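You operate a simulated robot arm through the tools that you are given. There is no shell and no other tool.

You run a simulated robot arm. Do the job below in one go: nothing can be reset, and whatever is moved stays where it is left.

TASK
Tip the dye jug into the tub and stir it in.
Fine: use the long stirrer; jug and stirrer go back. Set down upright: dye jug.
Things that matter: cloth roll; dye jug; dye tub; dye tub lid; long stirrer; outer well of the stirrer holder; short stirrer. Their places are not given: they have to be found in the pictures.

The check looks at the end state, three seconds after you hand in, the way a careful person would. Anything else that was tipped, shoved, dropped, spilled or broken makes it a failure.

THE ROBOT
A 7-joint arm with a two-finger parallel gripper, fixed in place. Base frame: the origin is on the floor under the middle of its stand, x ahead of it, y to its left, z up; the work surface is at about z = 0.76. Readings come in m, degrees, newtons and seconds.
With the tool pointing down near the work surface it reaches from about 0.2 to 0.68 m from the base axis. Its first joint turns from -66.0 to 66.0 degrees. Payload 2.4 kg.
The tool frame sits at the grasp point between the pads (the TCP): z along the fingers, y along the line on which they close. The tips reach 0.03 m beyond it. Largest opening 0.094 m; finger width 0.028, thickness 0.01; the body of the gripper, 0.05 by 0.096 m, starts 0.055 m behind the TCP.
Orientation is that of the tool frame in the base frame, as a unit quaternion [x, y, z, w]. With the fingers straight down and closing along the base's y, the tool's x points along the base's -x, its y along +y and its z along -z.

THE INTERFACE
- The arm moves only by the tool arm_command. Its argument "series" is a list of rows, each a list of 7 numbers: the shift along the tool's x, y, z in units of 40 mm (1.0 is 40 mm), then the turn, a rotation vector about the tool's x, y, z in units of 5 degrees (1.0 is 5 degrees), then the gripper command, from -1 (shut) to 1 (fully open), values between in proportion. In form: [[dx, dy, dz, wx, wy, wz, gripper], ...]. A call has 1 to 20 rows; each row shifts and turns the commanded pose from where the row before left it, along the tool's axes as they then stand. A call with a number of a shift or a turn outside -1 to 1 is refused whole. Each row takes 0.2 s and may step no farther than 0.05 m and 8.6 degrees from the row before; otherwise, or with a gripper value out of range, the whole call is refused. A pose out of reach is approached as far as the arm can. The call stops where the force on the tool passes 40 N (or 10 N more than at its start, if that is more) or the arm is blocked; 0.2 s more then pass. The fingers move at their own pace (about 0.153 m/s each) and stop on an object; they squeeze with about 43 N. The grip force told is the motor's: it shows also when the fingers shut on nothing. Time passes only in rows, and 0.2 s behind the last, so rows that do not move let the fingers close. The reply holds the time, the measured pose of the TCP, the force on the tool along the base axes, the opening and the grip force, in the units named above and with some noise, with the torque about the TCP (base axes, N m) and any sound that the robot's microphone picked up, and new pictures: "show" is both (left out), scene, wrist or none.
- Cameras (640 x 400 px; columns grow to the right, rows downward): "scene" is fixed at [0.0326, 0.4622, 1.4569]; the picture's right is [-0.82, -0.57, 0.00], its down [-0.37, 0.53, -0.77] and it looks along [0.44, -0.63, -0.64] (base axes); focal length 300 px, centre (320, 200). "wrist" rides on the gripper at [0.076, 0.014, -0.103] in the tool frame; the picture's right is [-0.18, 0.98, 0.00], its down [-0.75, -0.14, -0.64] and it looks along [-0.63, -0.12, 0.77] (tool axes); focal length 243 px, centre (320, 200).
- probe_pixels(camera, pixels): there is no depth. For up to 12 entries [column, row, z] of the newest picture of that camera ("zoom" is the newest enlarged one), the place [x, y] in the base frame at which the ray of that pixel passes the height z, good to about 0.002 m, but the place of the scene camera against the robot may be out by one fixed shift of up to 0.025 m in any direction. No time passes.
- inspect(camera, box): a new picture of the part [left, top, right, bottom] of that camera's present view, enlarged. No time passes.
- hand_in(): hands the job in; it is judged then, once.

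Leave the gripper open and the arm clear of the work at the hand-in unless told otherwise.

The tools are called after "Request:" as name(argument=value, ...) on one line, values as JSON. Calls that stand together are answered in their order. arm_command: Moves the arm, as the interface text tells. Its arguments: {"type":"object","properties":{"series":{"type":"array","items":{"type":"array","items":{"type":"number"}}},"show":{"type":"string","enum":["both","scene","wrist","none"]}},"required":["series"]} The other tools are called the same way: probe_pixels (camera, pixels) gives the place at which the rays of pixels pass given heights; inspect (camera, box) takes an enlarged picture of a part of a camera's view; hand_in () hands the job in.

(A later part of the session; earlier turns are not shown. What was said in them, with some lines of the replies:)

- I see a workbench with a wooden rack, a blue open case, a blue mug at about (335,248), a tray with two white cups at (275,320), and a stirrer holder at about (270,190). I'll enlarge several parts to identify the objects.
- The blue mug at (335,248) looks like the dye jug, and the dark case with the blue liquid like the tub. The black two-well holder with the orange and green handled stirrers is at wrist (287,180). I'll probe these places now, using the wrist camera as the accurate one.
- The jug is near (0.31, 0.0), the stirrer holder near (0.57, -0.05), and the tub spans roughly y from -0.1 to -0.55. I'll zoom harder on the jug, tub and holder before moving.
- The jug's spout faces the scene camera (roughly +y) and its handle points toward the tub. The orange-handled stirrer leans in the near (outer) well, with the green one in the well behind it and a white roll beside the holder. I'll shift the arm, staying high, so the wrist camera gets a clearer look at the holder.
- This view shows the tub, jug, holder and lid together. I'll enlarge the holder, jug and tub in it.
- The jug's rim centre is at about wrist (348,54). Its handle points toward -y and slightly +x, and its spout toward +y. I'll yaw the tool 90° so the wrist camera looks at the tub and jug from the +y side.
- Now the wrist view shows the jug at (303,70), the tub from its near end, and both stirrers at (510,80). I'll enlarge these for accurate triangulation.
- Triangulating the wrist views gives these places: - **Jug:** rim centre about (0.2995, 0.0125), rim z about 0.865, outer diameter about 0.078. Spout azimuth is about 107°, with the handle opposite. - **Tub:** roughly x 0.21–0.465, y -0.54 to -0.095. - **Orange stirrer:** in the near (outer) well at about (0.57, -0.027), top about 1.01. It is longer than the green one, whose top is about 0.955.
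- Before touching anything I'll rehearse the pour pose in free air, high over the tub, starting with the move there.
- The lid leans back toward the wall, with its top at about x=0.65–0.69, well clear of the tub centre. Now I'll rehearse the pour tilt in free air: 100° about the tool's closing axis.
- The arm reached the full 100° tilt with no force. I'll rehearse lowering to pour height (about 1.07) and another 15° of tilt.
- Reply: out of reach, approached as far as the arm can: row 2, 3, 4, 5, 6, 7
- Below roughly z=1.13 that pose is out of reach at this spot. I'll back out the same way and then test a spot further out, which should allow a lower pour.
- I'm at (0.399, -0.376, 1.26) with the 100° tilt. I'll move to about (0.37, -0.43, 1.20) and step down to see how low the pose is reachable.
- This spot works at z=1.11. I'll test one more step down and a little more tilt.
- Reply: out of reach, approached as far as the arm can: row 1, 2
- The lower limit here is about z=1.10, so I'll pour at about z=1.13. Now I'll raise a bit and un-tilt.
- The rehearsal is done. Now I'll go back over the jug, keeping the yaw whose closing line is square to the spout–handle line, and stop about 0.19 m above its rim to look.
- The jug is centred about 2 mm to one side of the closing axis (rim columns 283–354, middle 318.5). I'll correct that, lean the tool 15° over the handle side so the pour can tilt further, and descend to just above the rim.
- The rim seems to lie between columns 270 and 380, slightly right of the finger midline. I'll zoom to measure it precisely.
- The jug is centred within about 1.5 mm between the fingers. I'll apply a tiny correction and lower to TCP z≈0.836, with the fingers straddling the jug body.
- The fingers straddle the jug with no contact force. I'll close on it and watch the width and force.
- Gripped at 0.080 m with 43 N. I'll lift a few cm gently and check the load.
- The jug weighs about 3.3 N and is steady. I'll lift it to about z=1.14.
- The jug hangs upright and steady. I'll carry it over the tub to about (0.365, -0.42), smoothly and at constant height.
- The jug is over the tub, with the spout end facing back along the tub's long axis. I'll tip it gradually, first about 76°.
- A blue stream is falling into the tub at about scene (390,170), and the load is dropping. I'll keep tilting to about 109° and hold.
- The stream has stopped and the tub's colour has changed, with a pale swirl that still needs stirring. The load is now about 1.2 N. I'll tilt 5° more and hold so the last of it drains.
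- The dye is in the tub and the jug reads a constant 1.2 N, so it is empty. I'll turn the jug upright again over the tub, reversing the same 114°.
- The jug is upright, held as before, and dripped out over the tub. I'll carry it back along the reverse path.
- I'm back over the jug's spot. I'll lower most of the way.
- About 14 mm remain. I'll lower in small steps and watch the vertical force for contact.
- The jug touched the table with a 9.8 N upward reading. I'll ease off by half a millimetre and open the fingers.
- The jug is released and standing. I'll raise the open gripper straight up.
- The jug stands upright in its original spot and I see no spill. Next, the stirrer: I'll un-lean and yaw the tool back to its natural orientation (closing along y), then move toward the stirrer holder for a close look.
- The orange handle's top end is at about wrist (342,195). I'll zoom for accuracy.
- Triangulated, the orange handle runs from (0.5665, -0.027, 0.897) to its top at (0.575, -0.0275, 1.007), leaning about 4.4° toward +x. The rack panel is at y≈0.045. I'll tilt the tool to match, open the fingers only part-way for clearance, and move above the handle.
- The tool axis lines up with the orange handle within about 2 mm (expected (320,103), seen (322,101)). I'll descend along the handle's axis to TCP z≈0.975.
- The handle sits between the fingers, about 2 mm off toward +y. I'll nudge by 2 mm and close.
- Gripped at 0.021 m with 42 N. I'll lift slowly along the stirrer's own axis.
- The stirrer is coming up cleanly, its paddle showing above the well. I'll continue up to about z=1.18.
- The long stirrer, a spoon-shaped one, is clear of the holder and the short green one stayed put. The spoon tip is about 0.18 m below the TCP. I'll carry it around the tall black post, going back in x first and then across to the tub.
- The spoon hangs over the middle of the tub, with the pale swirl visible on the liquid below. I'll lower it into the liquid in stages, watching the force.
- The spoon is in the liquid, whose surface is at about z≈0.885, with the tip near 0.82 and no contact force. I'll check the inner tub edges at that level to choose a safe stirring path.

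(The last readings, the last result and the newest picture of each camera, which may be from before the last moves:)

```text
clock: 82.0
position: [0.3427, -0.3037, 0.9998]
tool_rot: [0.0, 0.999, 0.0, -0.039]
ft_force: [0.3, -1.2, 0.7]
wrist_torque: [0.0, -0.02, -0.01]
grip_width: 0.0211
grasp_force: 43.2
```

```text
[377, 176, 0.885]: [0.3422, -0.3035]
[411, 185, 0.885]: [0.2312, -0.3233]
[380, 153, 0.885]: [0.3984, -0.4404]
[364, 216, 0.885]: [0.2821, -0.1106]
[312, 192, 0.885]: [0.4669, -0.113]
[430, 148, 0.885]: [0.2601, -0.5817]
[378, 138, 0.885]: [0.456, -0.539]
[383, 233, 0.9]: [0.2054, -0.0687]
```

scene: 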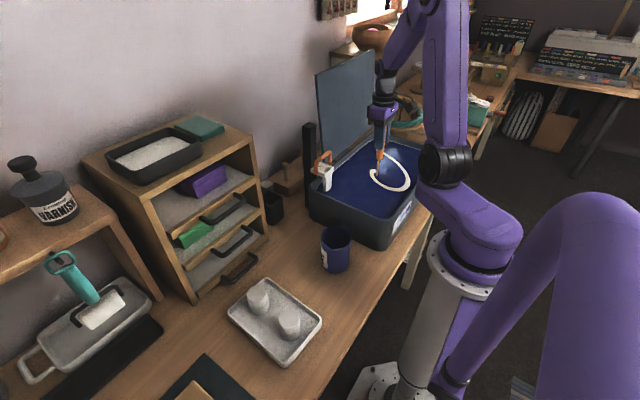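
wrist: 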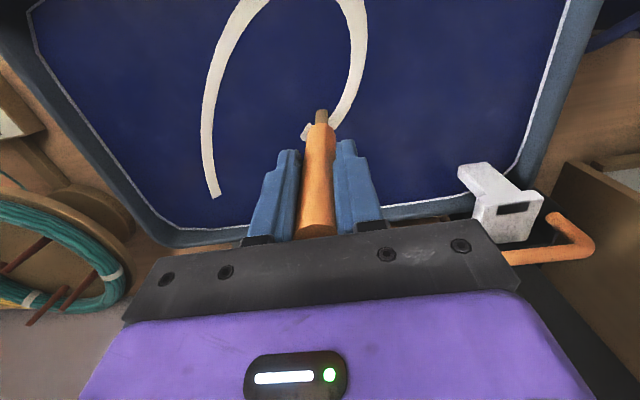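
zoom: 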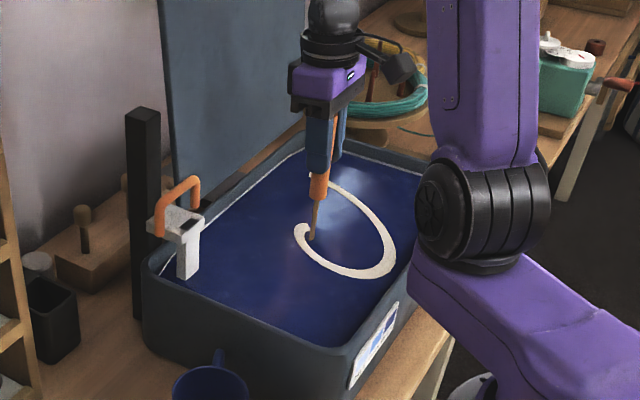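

The inner edges at liquid level are about x 0.22–0.45 and y -0.515 to -0.114. I'll stir on an ellipse centred near (0.345, -0.315), with half-axes 0.06 by 0.11 m, well clear of the walls and the clipped device. First I'll move to its start.

Request:
arm_command(series=[[-0.785, -0.1375, -0.061, 0, 0, 0, -1], [-0.785, -0.1375, -0.061, 0, 0, 0, -1], [0, 0, 0, 0, 0, 0, -1]], show="none")

Request:
arm_command(series=[[0.0731, 0.85, 0.0056, 0, 0, 0, -1], [0.2126, 0.767, 0.0164, 0, 0, 0, -1], [0.3309, 0.608, 0.0255, 0, 0, 0, -1], [0.417, 0.391, 0.0322, 0, 0, 0, -1], [0.4622, 0.134, 0.0357, 0, 0, 0, -1], [0.4622, -0.134, 0.0357, 0, 0, 0, -1], [0.417, -0.391, 0.0322, 0, 0, 0, -1], [0.3309, -0.608, 0.0255, 0, 0, 0, -1], [0.2126, -0.767, 0.0164, 0, 0, 0, -1], [0.0731, -0.85, 0.0056, 0, 0, 0, -1], [-0.0731, -0.85, -0.0056, 0, 0, 0, -1], [-0.2126, -0.767, -0.0164, 0, 0, 0, -1], [-0.3309, -0.608, -0.0255, 0, 0, 0, -1], [-0.417, -0.391, -0.0322, 0, 0, 0, -1], [-0.4622, -0.134, -0.0357, 0, 0, 0, -1], [-0.4622, 0.134, -0.0357, 0, 0, 0, -1], [-0.417, 0.391, -0.0322, 0, 0, 0, -1], [-0.3309, 0.608, -0.0255, 0, 0, 0, -1], [-0.2126, 0.767, -0.0164, 0, 0, 0, -1], [-0.0731, 0.85, -0.0056, 0, 0, 0, -1]], show="both")

```text
clock: 82.8
position: [0.4035, -0.3154, 0.9992]
tool_rot: [0.0, 0.999, 0.0, -0.039]
ft_force: [-1.3, 0.6, -0.4]
wrist_torque: [0.01, 0.0, -0.01]
grip_width: 0.021
grasp_force: 43.1
```

```text
clock: 87.0
position: [0.4068, -0.3141, 0.9996]
tool_rot: [0.001, 0.999, 0.0, -0.038]
ft_force: [-0.3, 0.8, -0.2]
wrist_torque: [-0.04, -0.01, 0.02]
grip_width: 0.0207
grasp_force: 42.7
```

scene: 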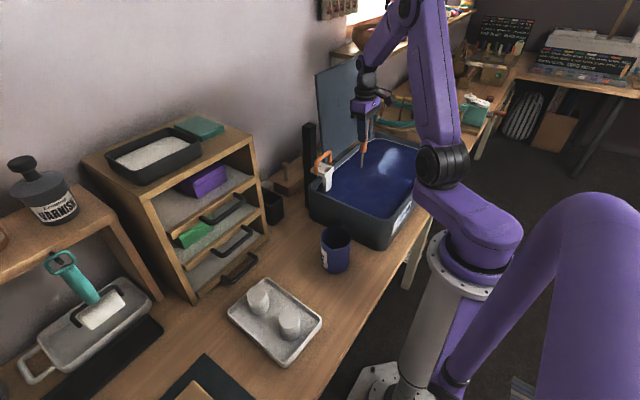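
wrist: 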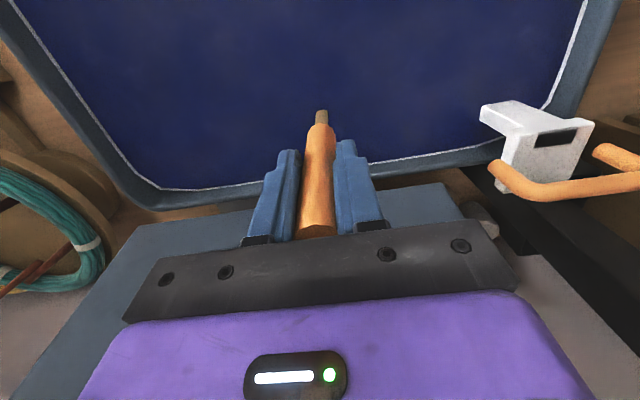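

The pale swirl disappeared after one loop and the colour looks even. I'll stir two more loops to be thorough.

Request:
arm_command(series=[[0.0731, 0.85, 0.0056, 0, 0, 0, -1], [0.2126, 0.767, 0.0164, 0, 0, 0, -1], [0.3309, 0.608, 0.0255, 0, 0, 0, -1], [0.417, 0.391, 0.0322, 0, 0, 0, -1], [0.4622, 0.134, 0.0357, 0, 0, 0, -1], [0.4622, -0.134, 0.0357, 0, 0, 0, -1], [0.417, -0.391, 0.0322, 0, 0, 0, -1], [0.3309, -0.608, 0.0255, 0, 0, 0, -1], [0.2126, -0.767, 0.0164, 0, 0, 0, -1], [0.0731, -0.85, 0.0056, 0, 0, 0, -1], [-0.0731, -0.85, -0.0056, 0, 0, 0, -1], [-0.2126, -0.767, -0.0164, 0, 0, 0, -1], [-0.3309, -0.608, -0.0255, 0, 0, 0, -1], [-0.417, -0.391, -0.0322, 0, 0, 0, -1], [-0.4622, -0.134, -0.0357, 0, 0, 0, -1], [-0.4622, 0.134, -0.0357, 0, 0, 0, -1], [-0.417, 0.391, -0.0322, 0, 0, 0, -1], [-0.3309, 0.608, -0.0255, 0, 0, 0, -1], [-0.2126, 0.767, -0.0164, 0, 0, 0, -1], [-0.0731, 0.85, -0.0056, 0, 0, 0, -1]], show="none")

Request:
arm_command(series=[[0.0731, 0.85, 0.0056, 0, 0, 0, -1], [0.2126, 0.767, 0.0164, 0, 0, 0, -1], [0.3309, 0.608, 0.0255, 0, 0, 0, -1], [0.417, 0.391, 0.0322, 0, 0, 0, -1], [0.4622, 0.134, 0.0357, 0, 0, 0, -1], [0.4622, -0.134, 0.0357, 0, 0, 0, -1], [0.417, -0.391, 0.0322, 0, 0, 0, -1], [0.3309, -0.608, 0.0255, 0, 0, 0, -1], [0.2126, -0.767, 0.0164, 0, 0, 0, -1], [0.0731, -0.85, 0.0056, 0, 0, 0, -1], [-0.0731, -0.85, -0.0056, 0, 0, 0, -1], [-0.2126, -0.767, -0.0164, 0, 0, 0, -1], [-0.3309, -0.608, -0.0255, 0, 0, 0, -1], [-0.417, -0.391, -0.0322, 0, 0, 0, -1], [-0.4622, -0.134, -0.0357, 0, 0, 0, -1], [-0.4622, 0.134, -0.0357, 0, 0, 0, -1], [-0.417, 0.391, -0.0322, 0, 0, 0, -1], [-0.3309, 0.608, -0.0255, 0, 0, 0, -1], [-0.2126, 0.767, -0.0164, 0, 0, 0, -1], [-0.0731, 0.85, -0.0056, 0, 0, 0, -1]], show="both")

Request:
inspect(camera="scene", box=[300, 80, 460, 260])

```text
clock: 91.2
position: [0.405, -0.3152, 1.0013]
tool_rot: [0.001, 0.999, 0.001, -0.039]
ft_force: [1.4, -0.3, 0.6]
wrist_torque: [0.02, -0.02, 0.01]
grip_width: 0.0209
grasp_force: 42.9
```

```text
clock: 95.4
position: [0.4071, -0.3152, 0.9995]
tool_rot: [0.001, 0.999, -0.001, -0.039]
ft_force: [-0.1, 0.5, -0.3]
wrist_torque: [-0.02, -0.01, -0.01]
grip_width: 0.021
grasp_force: 42.9
```

scene: 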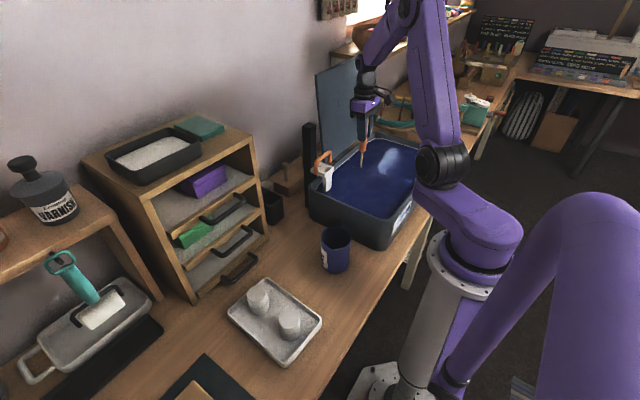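
wrist: 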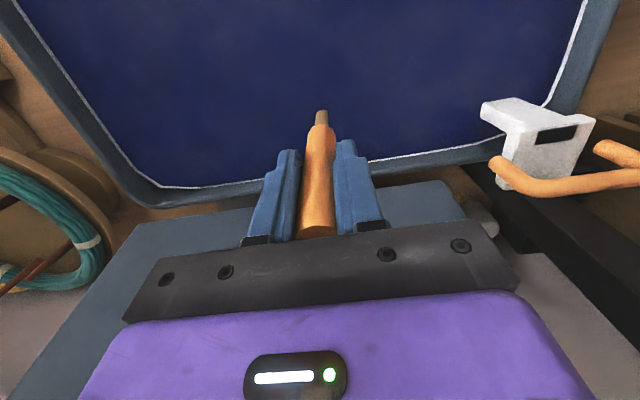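

```text
2.22 times, centred on (380, 170) of scene
```

zoom: 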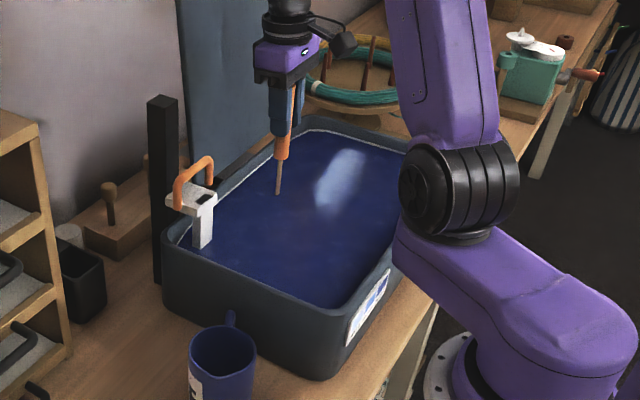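

The bath is an even dark blue. I'll return to the centre, lift the stirrer out vertically and let it drip over the tub.

Request:
arm_command(series=[[0.785, 0.1375, 0.061, 0, 0, 0, -1], [0.785, 0.1375, 0.061, 0, 0, 0, -1], [0, 0, 0, 0, 0, 0, -1], [0.04, 0, -0.5, 0, 0, 0, -1], [0.04, 0, -0.5, 0, 0, 0, -1], [0.04, 0, -0.5, 0, 0, 0, -1], [0.05, 0, -0.62, 0, 0, 0, -1], [0, 0, 0, 0, 0, 0, -1], [0, 0, 0, 0, 0, 0, -1], [0, 0, 0, 0, 0, 0, -1], [0, 0, 0, 0, 0, 0, -1], [0, 0, 0, 0, 0, 0, -1], [0, 0, 0, 0, 0, 0, -1], [0, 0, 0, 0, 0, 0, -1], [0, 0, 0, 0, 0, 0, -1], [0, 0, 0, 0, 0, 0, -1], [0.06, 0, -0.78, 0, 0, 0, -1], [0.06, 0, -0.78, 0, 0, 0, -1], [0.06, 0, -0.78, 0, 0, 0, -1], [0, 0, 0, 0, 0, 0, -1]], show="both")

Request:
inspect(camera="wrist", box=[220, 40, 420, 240])

```text
clock: 99.6
position: [0.3419, -0.3045, 1.1774]
tool_rot: [0.0, 0.999, -0.001, -0.038]
ft_force: [-1.1, -0.4, -0.1]
wrist_torque: [0.04, 0.02, 0.03]
grip_width: 0.0211
grasp_force: 42.4
```

scene: 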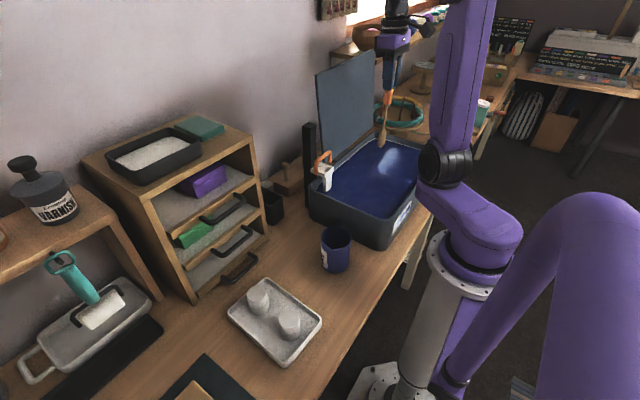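
wrist: 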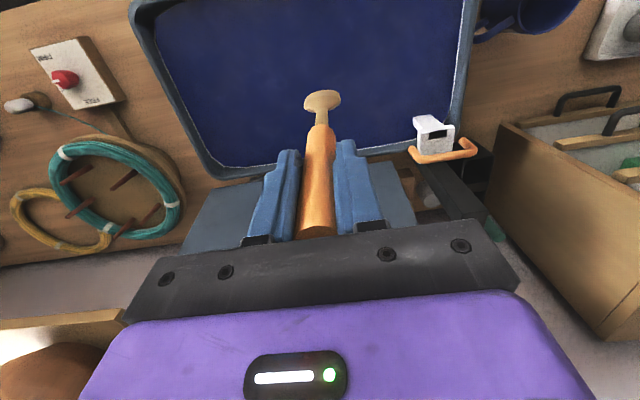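

```text
2.00 times, centred on (320, 140) of wrist
```

zoom: 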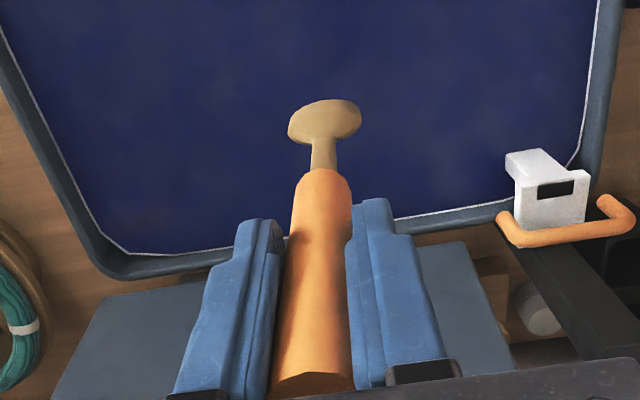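

The stirrer is held as before, with the spoon head at the same place in the view, and it has dripped out over the tub. I'll carry it back by the reverse route to above its holder.

Request:
arm_command(series=[[-0.062, 0.875, -0.005, 0, 0, 0, -1], [-0.062, 0.875, -0.005, 0, 0, 0, -1], [-0.062, 0.875, -0.005, 0, 0, 0, -1], [-0.062, 0.875, -0.005, 0, 0, 0, -1], [-0.062, 0.875, -0.005, 0, 0, 0, -1], [-0.062, 0.875, -0.005, 0, 0, 0, -1], [-0.062, 0.875, -0.005, 0, 0, 0, -1], [-0.062, 0.875, -0.005, 0, 0, 0, -1], [-0.9325, 0, -0.072, 0, 0, 0, -1], [-0.9325, 0, -0.072, 0, 0, 0, -1], [-0.9325, 0, -0.072, 0, 0, 0, -1], [-0.9325, 0, -0.072, 0, 0, 0, -1], [-0.9325, 0, -0.072, 0, 0, 0, -1], [-0.9325, 0, -0.072, 0, 0, 0, -1], [0, 0, 0, 0, 0, 0, -1], [0, 0, 0, 0, 0, 0, -1]], show="both")

Request:
inspect(camera="wrist", box=[220, 40, 420, 240])

```text
clock: 103.0
position: [0.5889, -0.0249, 1.1772]
tool_rot: [0.0, 0.999, 0.0, -0.038]
ft_force: [0.3, 0.2, -0.6]
wrist_torque: [-0.04, 0.03, 0.04]
grip_width: 0.021
grasp_force: 43.1
```

scene: 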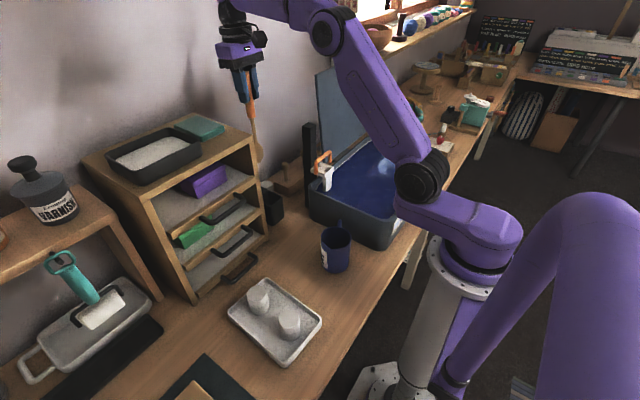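
wrist: 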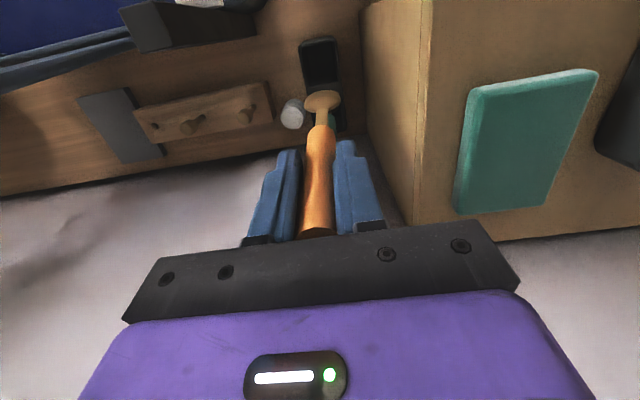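

```text
2.00 times, centred on (320, 140) of wrist
```

zoom: 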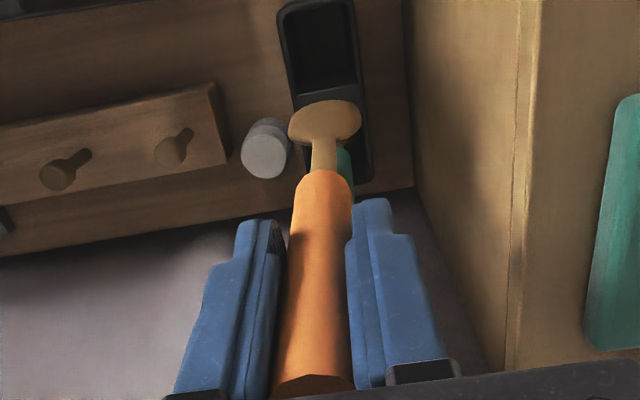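

The reading says x=0.589, versus 0.5845 when it came out. I'll take another reading or two before inserting.

Request:
arm_command(series=[[0, 0, 0, 0, 0, 0, -1], [0, 0, 0, 0, 0, 0, -1]], show="none")

Request:
arm_command(series=[[0, 0, 0, 0, 0, 0, -1]], show="wrist")

Request:
inspect(camera="wrist", box=[220, 40, 420, 240])

```text
clock: 103.6
position: [0.5878, -0.024, 1.1782]
tool_rot: [0.0, 0.999, 0.0, -0.038]
ft_force: [0.7, 0.7, -0.3]
wrist_torque: [0.02, -0.03, 0.0]
grip_width: 0.0209
grasp_force: 43.0
```

```text
clock: 104.0
position: [0.5883, -0.024, 1.1782]
tool_rot: [0.0, 0.999, 0.001, -0.039]
ft_force: [-0.4, -0.6, -1.3]
wrist_torque: [-0.01, -0.01, -0.03]
grip_width: 0.0208
grasp_force: 42.9
```

wrist: 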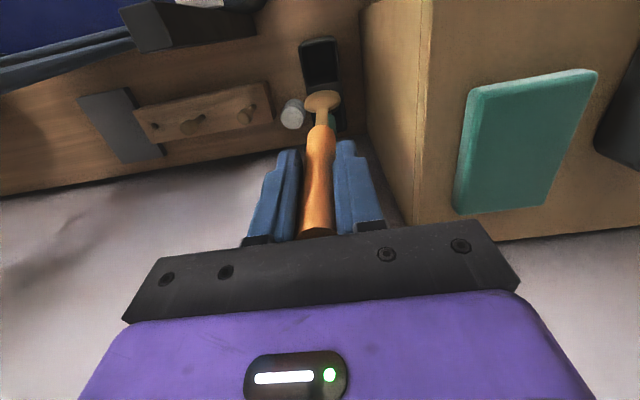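

```text
2.00 times, centred on (320, 140) of wrist
```

zoom: 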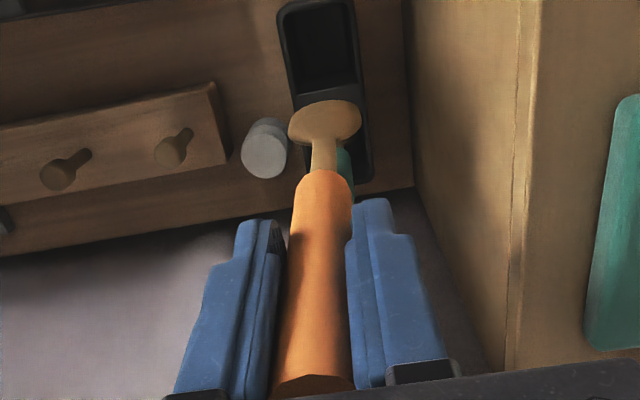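

The average x is about 0.588, and the background has shifted by a few pixels compared with the lift-out picture, meaning I'm roughly 3–4 mm too far in x. I'll correct that and compare again.

Request:
arm_command(series=[[0.087, 0, 0.007, 0, 0, 0, -1], [0, 0, 0, 0, 0, 0, -1], [0, 0, 0, 0, 0, 0, -1]], show="wrist")

Request:
inspect(camera="wrist", box=[220, 40, 420, 240])

```text
clock: 104.8
position: [0.585, -0.025, 1.1777]
tool_rot: [0.001, 0.999, 0.0, -0.039]
ft_force: [-0.2, -0.3, -0.8]
wrist_torque: [0.01, 0.01, -0.02]
grip_width: 0.0207
grasp_force: 43.0
```

wrist: 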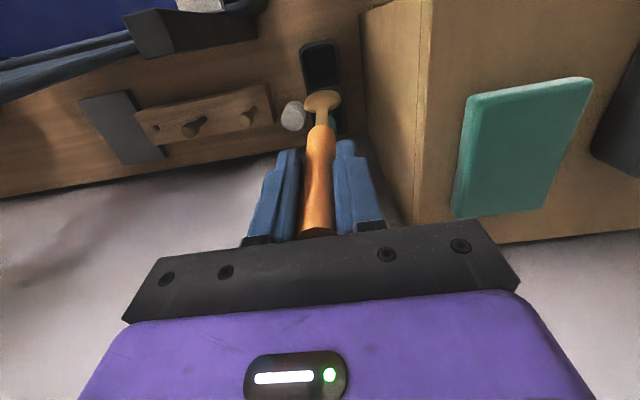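

```text
2.00 times, centred on (320, 140) of wrist
```

zoom: 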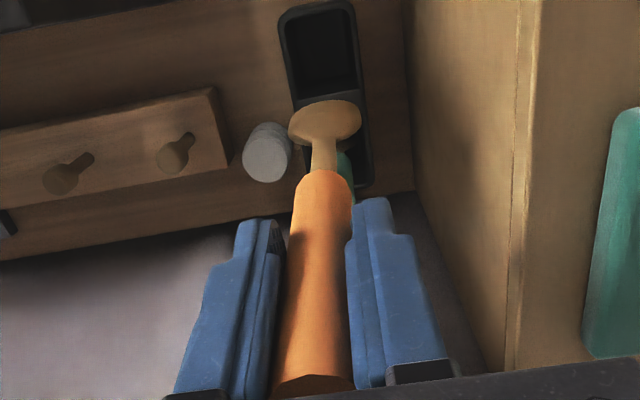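

The picture now matches the lift-out one. I'll descend along the same axis until the spoon head is just above the well, then check alignment.

Request:
arm_command(series=[[0, 0, 0.7, 0, 0, 0, -1], [0, 0, 0.75, 0, 0, 0, -1], [0, 0, 0.75, 0, 0, 0, -1], [0, 0, 0.75, 0, 0, 0, -1], [0, 0, 0.4, 0, 0, 0, -1], [0, 0, 0, 0, 0, 0, -1]], show="both")

Request:
inspect(camera="wrist", box=[270, 40, 370, 140])

Request:
inspect(camera="scene", box=[230, 130, 310, 230])

```text
clock: 106.2
position: [0.5732, -0.0247, 1.0437]
tool_rot: [0.0, 0.999, -0.001, -0.038]
ft_force: [0.1, -1.2, -0.6]
wrist_torque: [-0.01, -0.01, -0.03]
grip_width: 0.0208
grasp_force: 42.6
```

scene: 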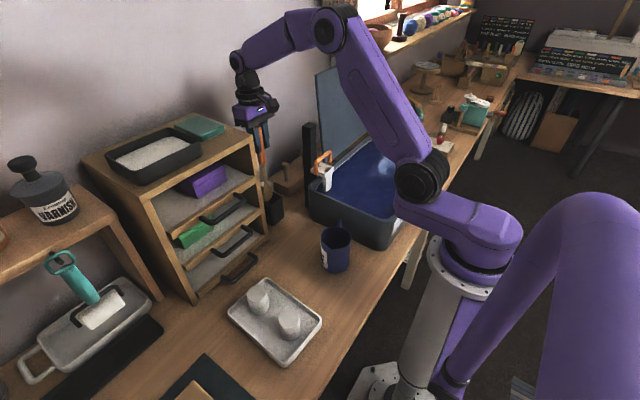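
wrist: 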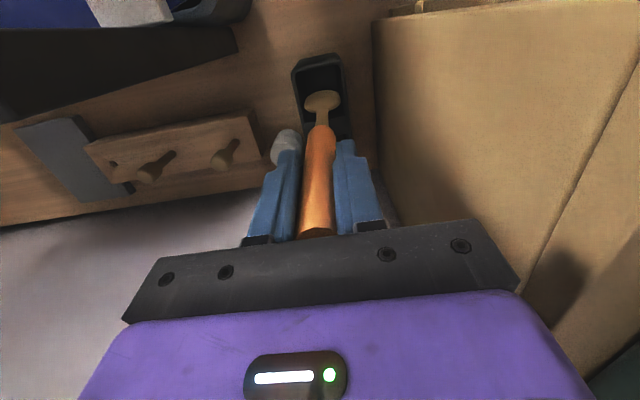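

```text
4.00 times, centred on (320, 90) of wrist
```

zoom: 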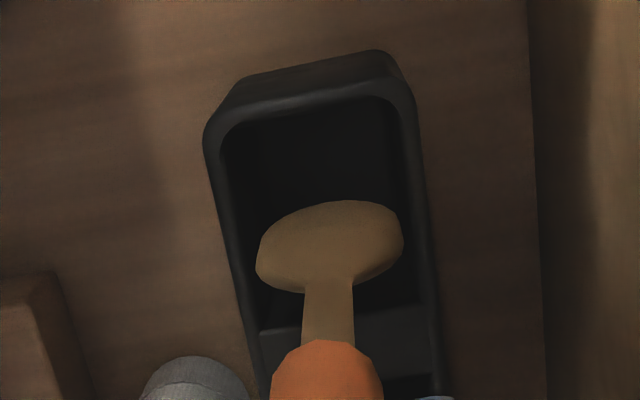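

```text
4.00 times, centred on (270, 180) of scene
```

zoom: 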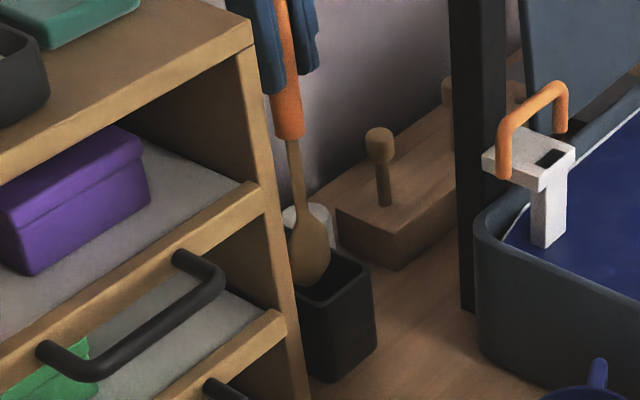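

The spoon head is inside the outline of the outer well with several mm to spare on both sides. I'll continue down along the axis in smaller steps.

Request:
arm_command(series=[[0, 0, 0.4, 0, 0, 0, -1], [0, 0, 0.4, 0, 0, 0, -1], [0, 0, 0.4, 0, 0, 0, -1], [0, 0, 0.3, 0, 0, 0, -1], [0, 0, 0, 0, 0, 0, -1]], show="both")

Request:
inspect(camera="wrist", box=[270, 40, 370, 140])

```text
clock: 107.4
position: [0.5691, -0.0241, 0.9856]
tool_rot: [0.0, 0.999, 0.0, -0.039]
ft_force: [-0.6, 0.6, 0.2]
wrist_torque: [-0.03, -0.01, 0.02]
grip_width: 0.0208
grasp_force: 42.8
```

scene: 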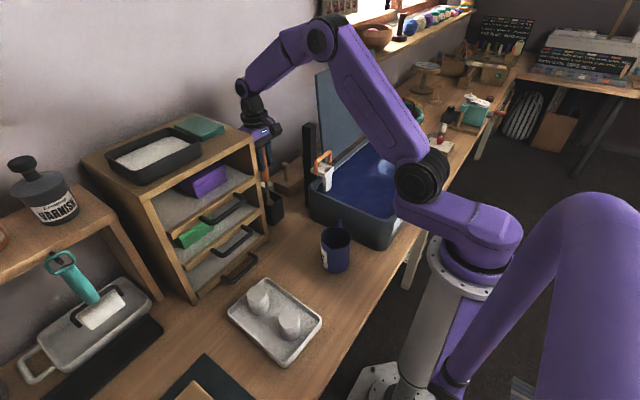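
wrist: 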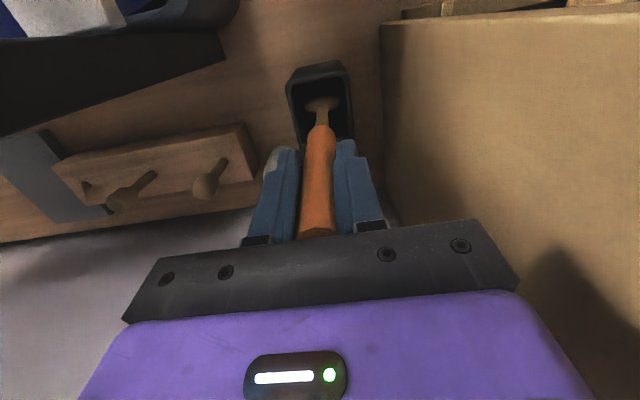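

```text
4.00 times, centred on (320, 90) of wrist
```

zoom: 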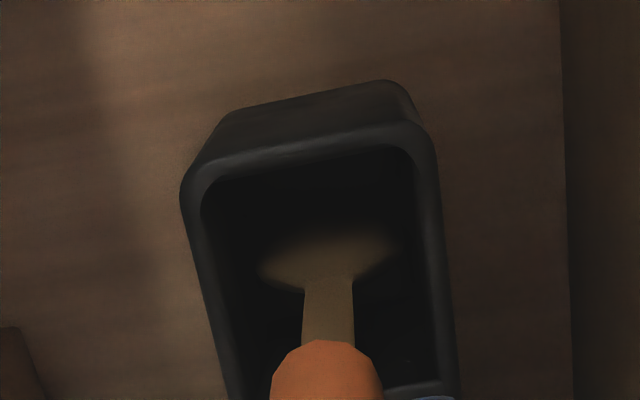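

The spoon head is inside the outer well with no contact force. I'll lower the last centimetre in small steps until it touches the well's floor.

Request:
arm_command(series=[[0, 0, 0.08, 0, 0, 0, -1], [0, 0, 0.08, 0, 0, 0, -1], [0, 0, 0.06, 0, 0, 0, -1], [0, 0, 0, 0, 0, 0, -1]], show="none")

Request:
arm_command(series=[[0, 0, 0.05, 0, 0, 0, -1], [0, 0, 0, 0, 0, 0, -1]], show="none")

```text
clock: 108.4
position: [0.568, -0.0238, 0.9759]
tool_rot: [0.0, 0.999, -0.001, -0.038]
ft_force: [-0.1, -0.7, -1.4]
wrist_torque: [-0.03, 0.04, 0.01]
grip_width: 0.021
grasp_force: 42.6
```

```text
clock: 109.0
position: [0.5682, -0.0247, 0.976]
tool_rot: [0.0, 0.999, 0.0, -0.038]
ft_force: [-2.4, -0.7, 15.1]
wrist_torque: [-0.05, 0.49, 0.01]
grip_width: 0.021
grasp_force: 43.5
```

It touched the floor of the well (15 N). I'll ease up 1.5 mm and shift 3 mm in +x to its original resting spot, then check the force.

Request:
arm_command(series=[[0, 0, -0.045, 0, 0, 0, -1], [-0.075, 0, -0.006, 0, 0, 0, -1], [0, 0, 0, 0, 0, 0, -1]], show="both")

Request:
inspect(camera="wrist", box=[270, 40, 370, 140])

```text
clock: 109.8
position: [0.5703, -0.0243, 0.9765]
tool_rot: [0.001, 0.999, 0.0, -0.038]
ft_force: [0.3, -0.7, -0.4]
wrist_torque: [0.0, 0.03, 0.0]
grip_width: 0.0211
grasp_force: 43.0
```

scene: 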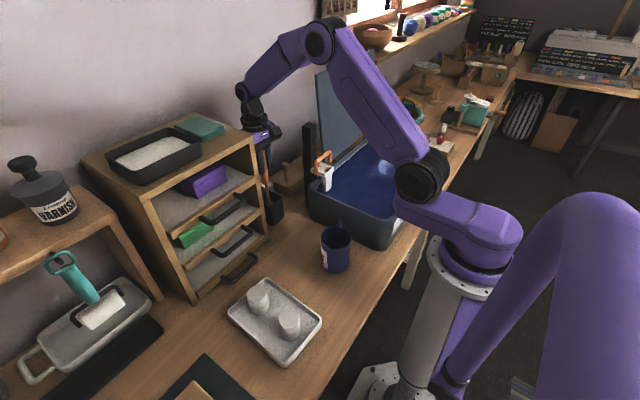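
wrist: 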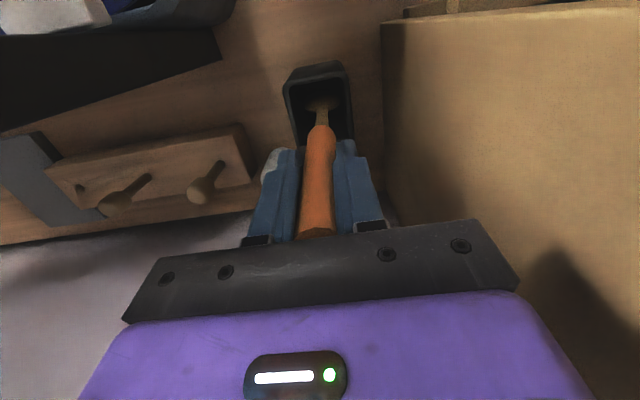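

```text
4.00 times, centred on (320, 90) of wrist
```

zoom: 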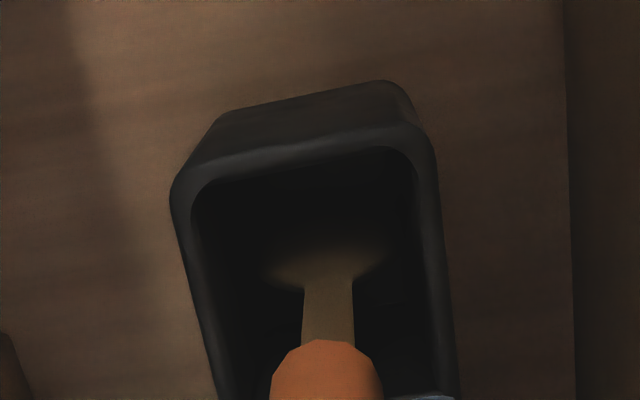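

There's no contact force and the view matches the original grasp. I'll open the fingers part-way (as wide as when I approached).

Request:
arm_command(series=[[0, 0, 0, 0, 0, 0, -0.5], [0, 0, 0, 0, 0, 0, -0.3], [0, 0, 0, 0, 0, 0, 0], [0, 0, 0, 0, 0, 0, 0.2], [0, 0, 0, 0, 0, 0, 0.2]], show="both")

Request:
inspect(camera="wrist", box=[220, 40, 420, 240])

```text
clock: 111.0
position: [0.57, -0.0246, 0.977]
tool_rot: [0.0, 0.999, 0.0, -0.039]
ft_force: [-0.7, -0.7, 0.1]
wrist_torque: [-0.02, 0.0, 0.0]
grip_width: 0.0563
grasp_force: 0.0
```

scene: 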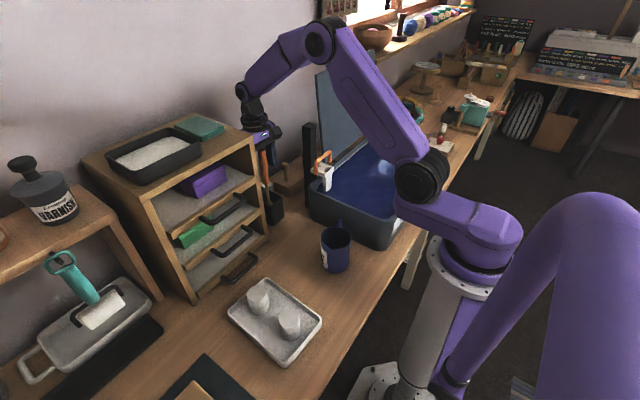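
wrist: 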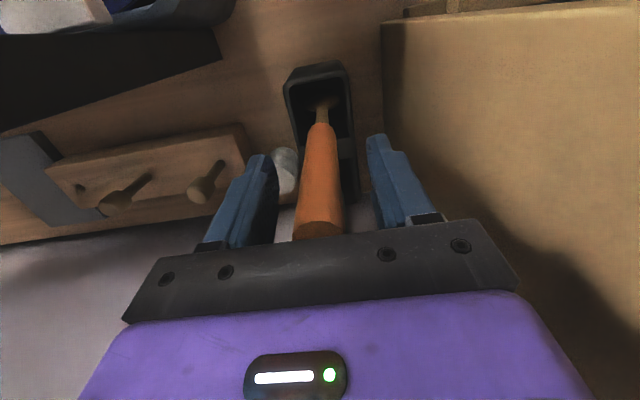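

```text
2.00 times, centred on (320, 140) of wrist
```

zoom: 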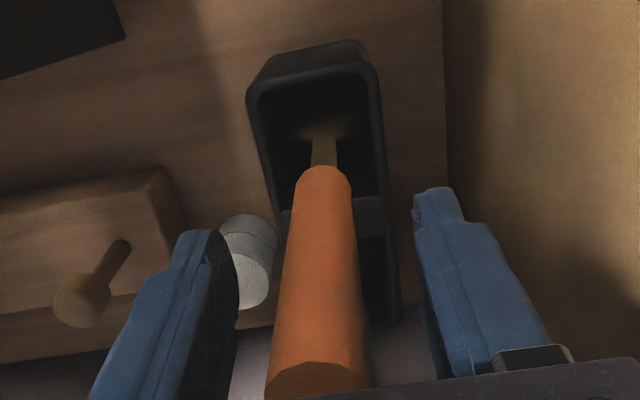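

The stirrer stands in its well by itself. I'll withdraw straight up along the handle's axis.

Request:
arm_command(series=[[0, 0, -0.4, 0, 0, 0, 0.2], [0, 0, -0.6, 0, 0, 0, 0.2], [0, 0, -0.8, 0, 0, 0, 0.2], [0, 0, -0.8, 0, 0, 0, 0.2], [0, 0, -0.8, 0, 0, 0, 0.2], [0, 0, -0.8, 0, 0, 0, 0.2], [0, 0, -0.8, 0, 0, 0, 0.2], [0, 0, 0, 0, 0, 0, 0.2]], show="both")

Request:
inspect(camera="wrist", box=[220, 20, 420, 200])

Request:
inspect(camera="scene", box=[230, 130, 310, 230])

```text
clock: 112.8
position: [0.586, -0.0232, 1.1761]
tool_rot: [0.001, 0.999, 0.001, -0.039]
ft_force: [-0.1, 0.9, 0.2]
wrist_torque: [0.0, 0.01, -0.02]
grip_width: 0.0562
grasp_force: 0.1
```

scene: 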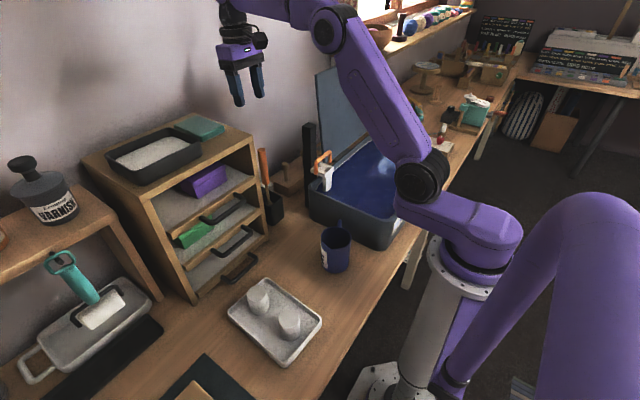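
wrist: 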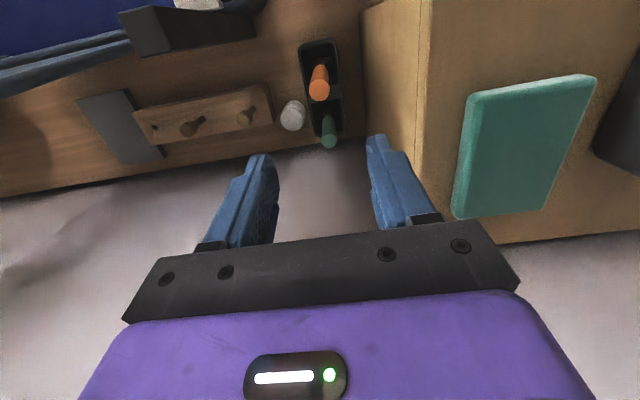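

```text
2.22 times, centred on (320, 110) of wrist
```

zoom: 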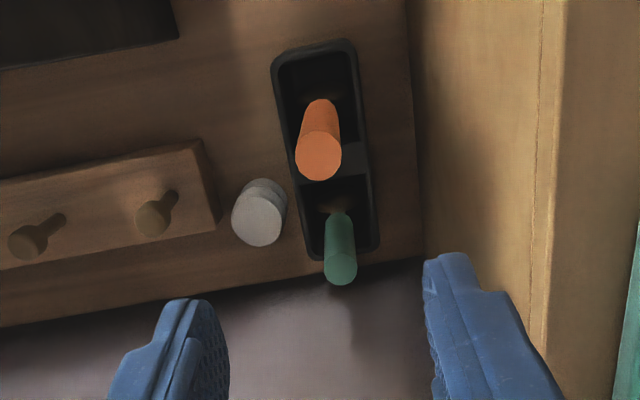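

```text
4.00 times, centred on (270, 180) of scene
```

zoom: 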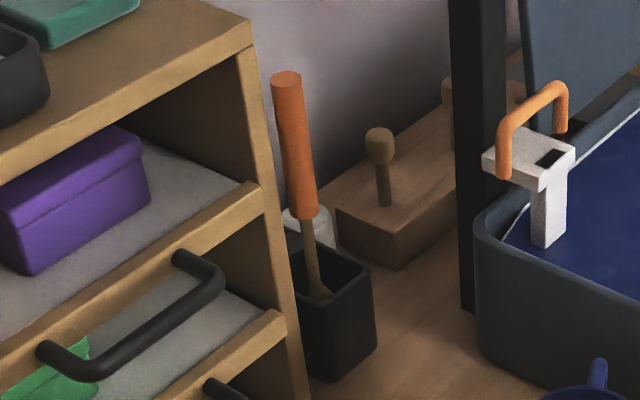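

The orange stirrer is back in the outer well, leaning as before. The green one, the cloth roll, the jug and the rest are undisturbed. I'll un-tilt, back the arm away to near its starting pose and open the gripper fully.

Request:
arm_command(series=[[0, 0, -0.4, 0, -0.88, 0, 0.2], [0.9, 0, -0.15, 0, 0, 0, 0.2], [0.9, 0, -0.15, 0, 0, 0, 0.2], [0.9, 0, -0.15, 0, 0, 0, 0.2], [0.9, 0, 0, 0, 0, 0, 0.6], [0.9, 0, 0, 0, 0, 0, 1], [0.7, 0.6, 0, 0, 0, 0, 1], [0.2, 0.9, 0, 0, 0, 0, 1], [0, 0.9, 0, 0, 0, 0, 1], [0, 0, 0, 0, 0, 0, 1], [0, 0, 0, 0, 0, 0, 1], [0, 0, 0, 0, 0, 0, 1]], show="both")

Request:
inspect(camera="scene", box=[230, 120, 430, 280])

Request:
inspect(camera="wrist", box=[120, 0, 400, 240])

```text
clock: 115.4
position: [0.3711, 0.073, 1.2101]
tool_rot: [0.0, 1.0, 0.0, 0.0]
ft_force: [0.6, 0.1, 0.2]
wrist_torque: [0.0, 0.0, -0.02]
grip_width: 0.0939
grasp_force: 0.0
```

scene: 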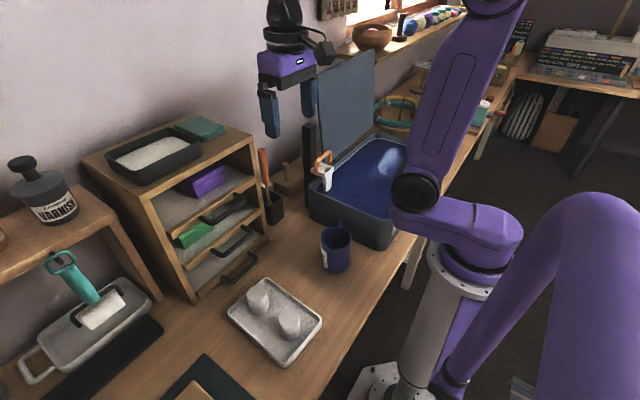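
wrist: 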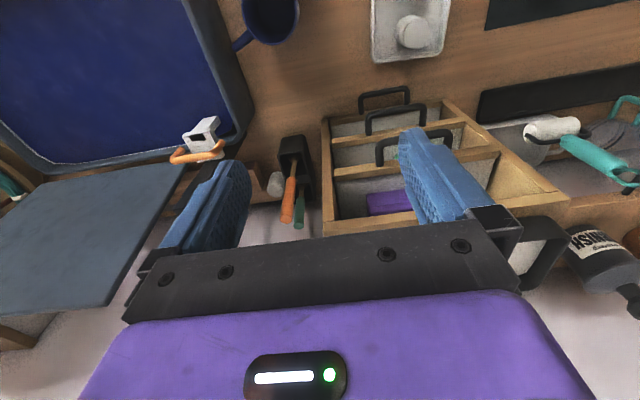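

```text
2.50 times, centred on (330, 200) of scene
```

zoom: 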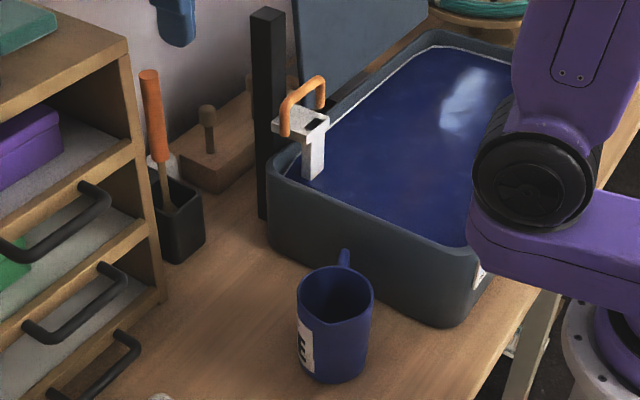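

```text
1.67 times, centred on (260, 120) of wrist
```

zoom: 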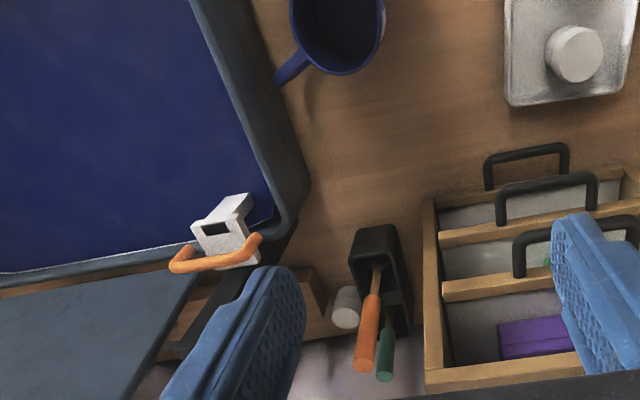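

The final picture shows:
- The tub is evenly dyed, with its lid and the clipped device untouched.
- The jug is upright in its original place.
- The orange long stirrer is back in the outer well, and the green one and the cloth roll are unmoved.
- I see no drips on the table, the gripper is open and the arm is clear.

I'm handing in.

Request:
hand_in()

```text
The job is handed in.
```

The dye is poured into the tub and stirred in, and the job is handed in. I don't have the result of the check.

- **Pour:** I tipped the jug to about 114° over the tub. Its load fell from about 3.3 N to a steady 1.2 N, so I judged it empty. No dye landed outside the tub that I could see.
- **Jug:** It is upright, back where it started.
- **Stirring:** I used the orange-handled stirrer, which is longer than the green one, for three loops of the tub. The pale swirl disappeared after the first loop, and the colour looked even at the end.
- **Stirrer:** It is back in the outer well, leaning as it was before.
- **Everything else:** The short stirrer, cloth roll, tub lid and the device clipped to the tub look undisturbed in the last pictures. I saw no drips on the table.

The gripper was open and the arm was back near its starting pose at hand-in.
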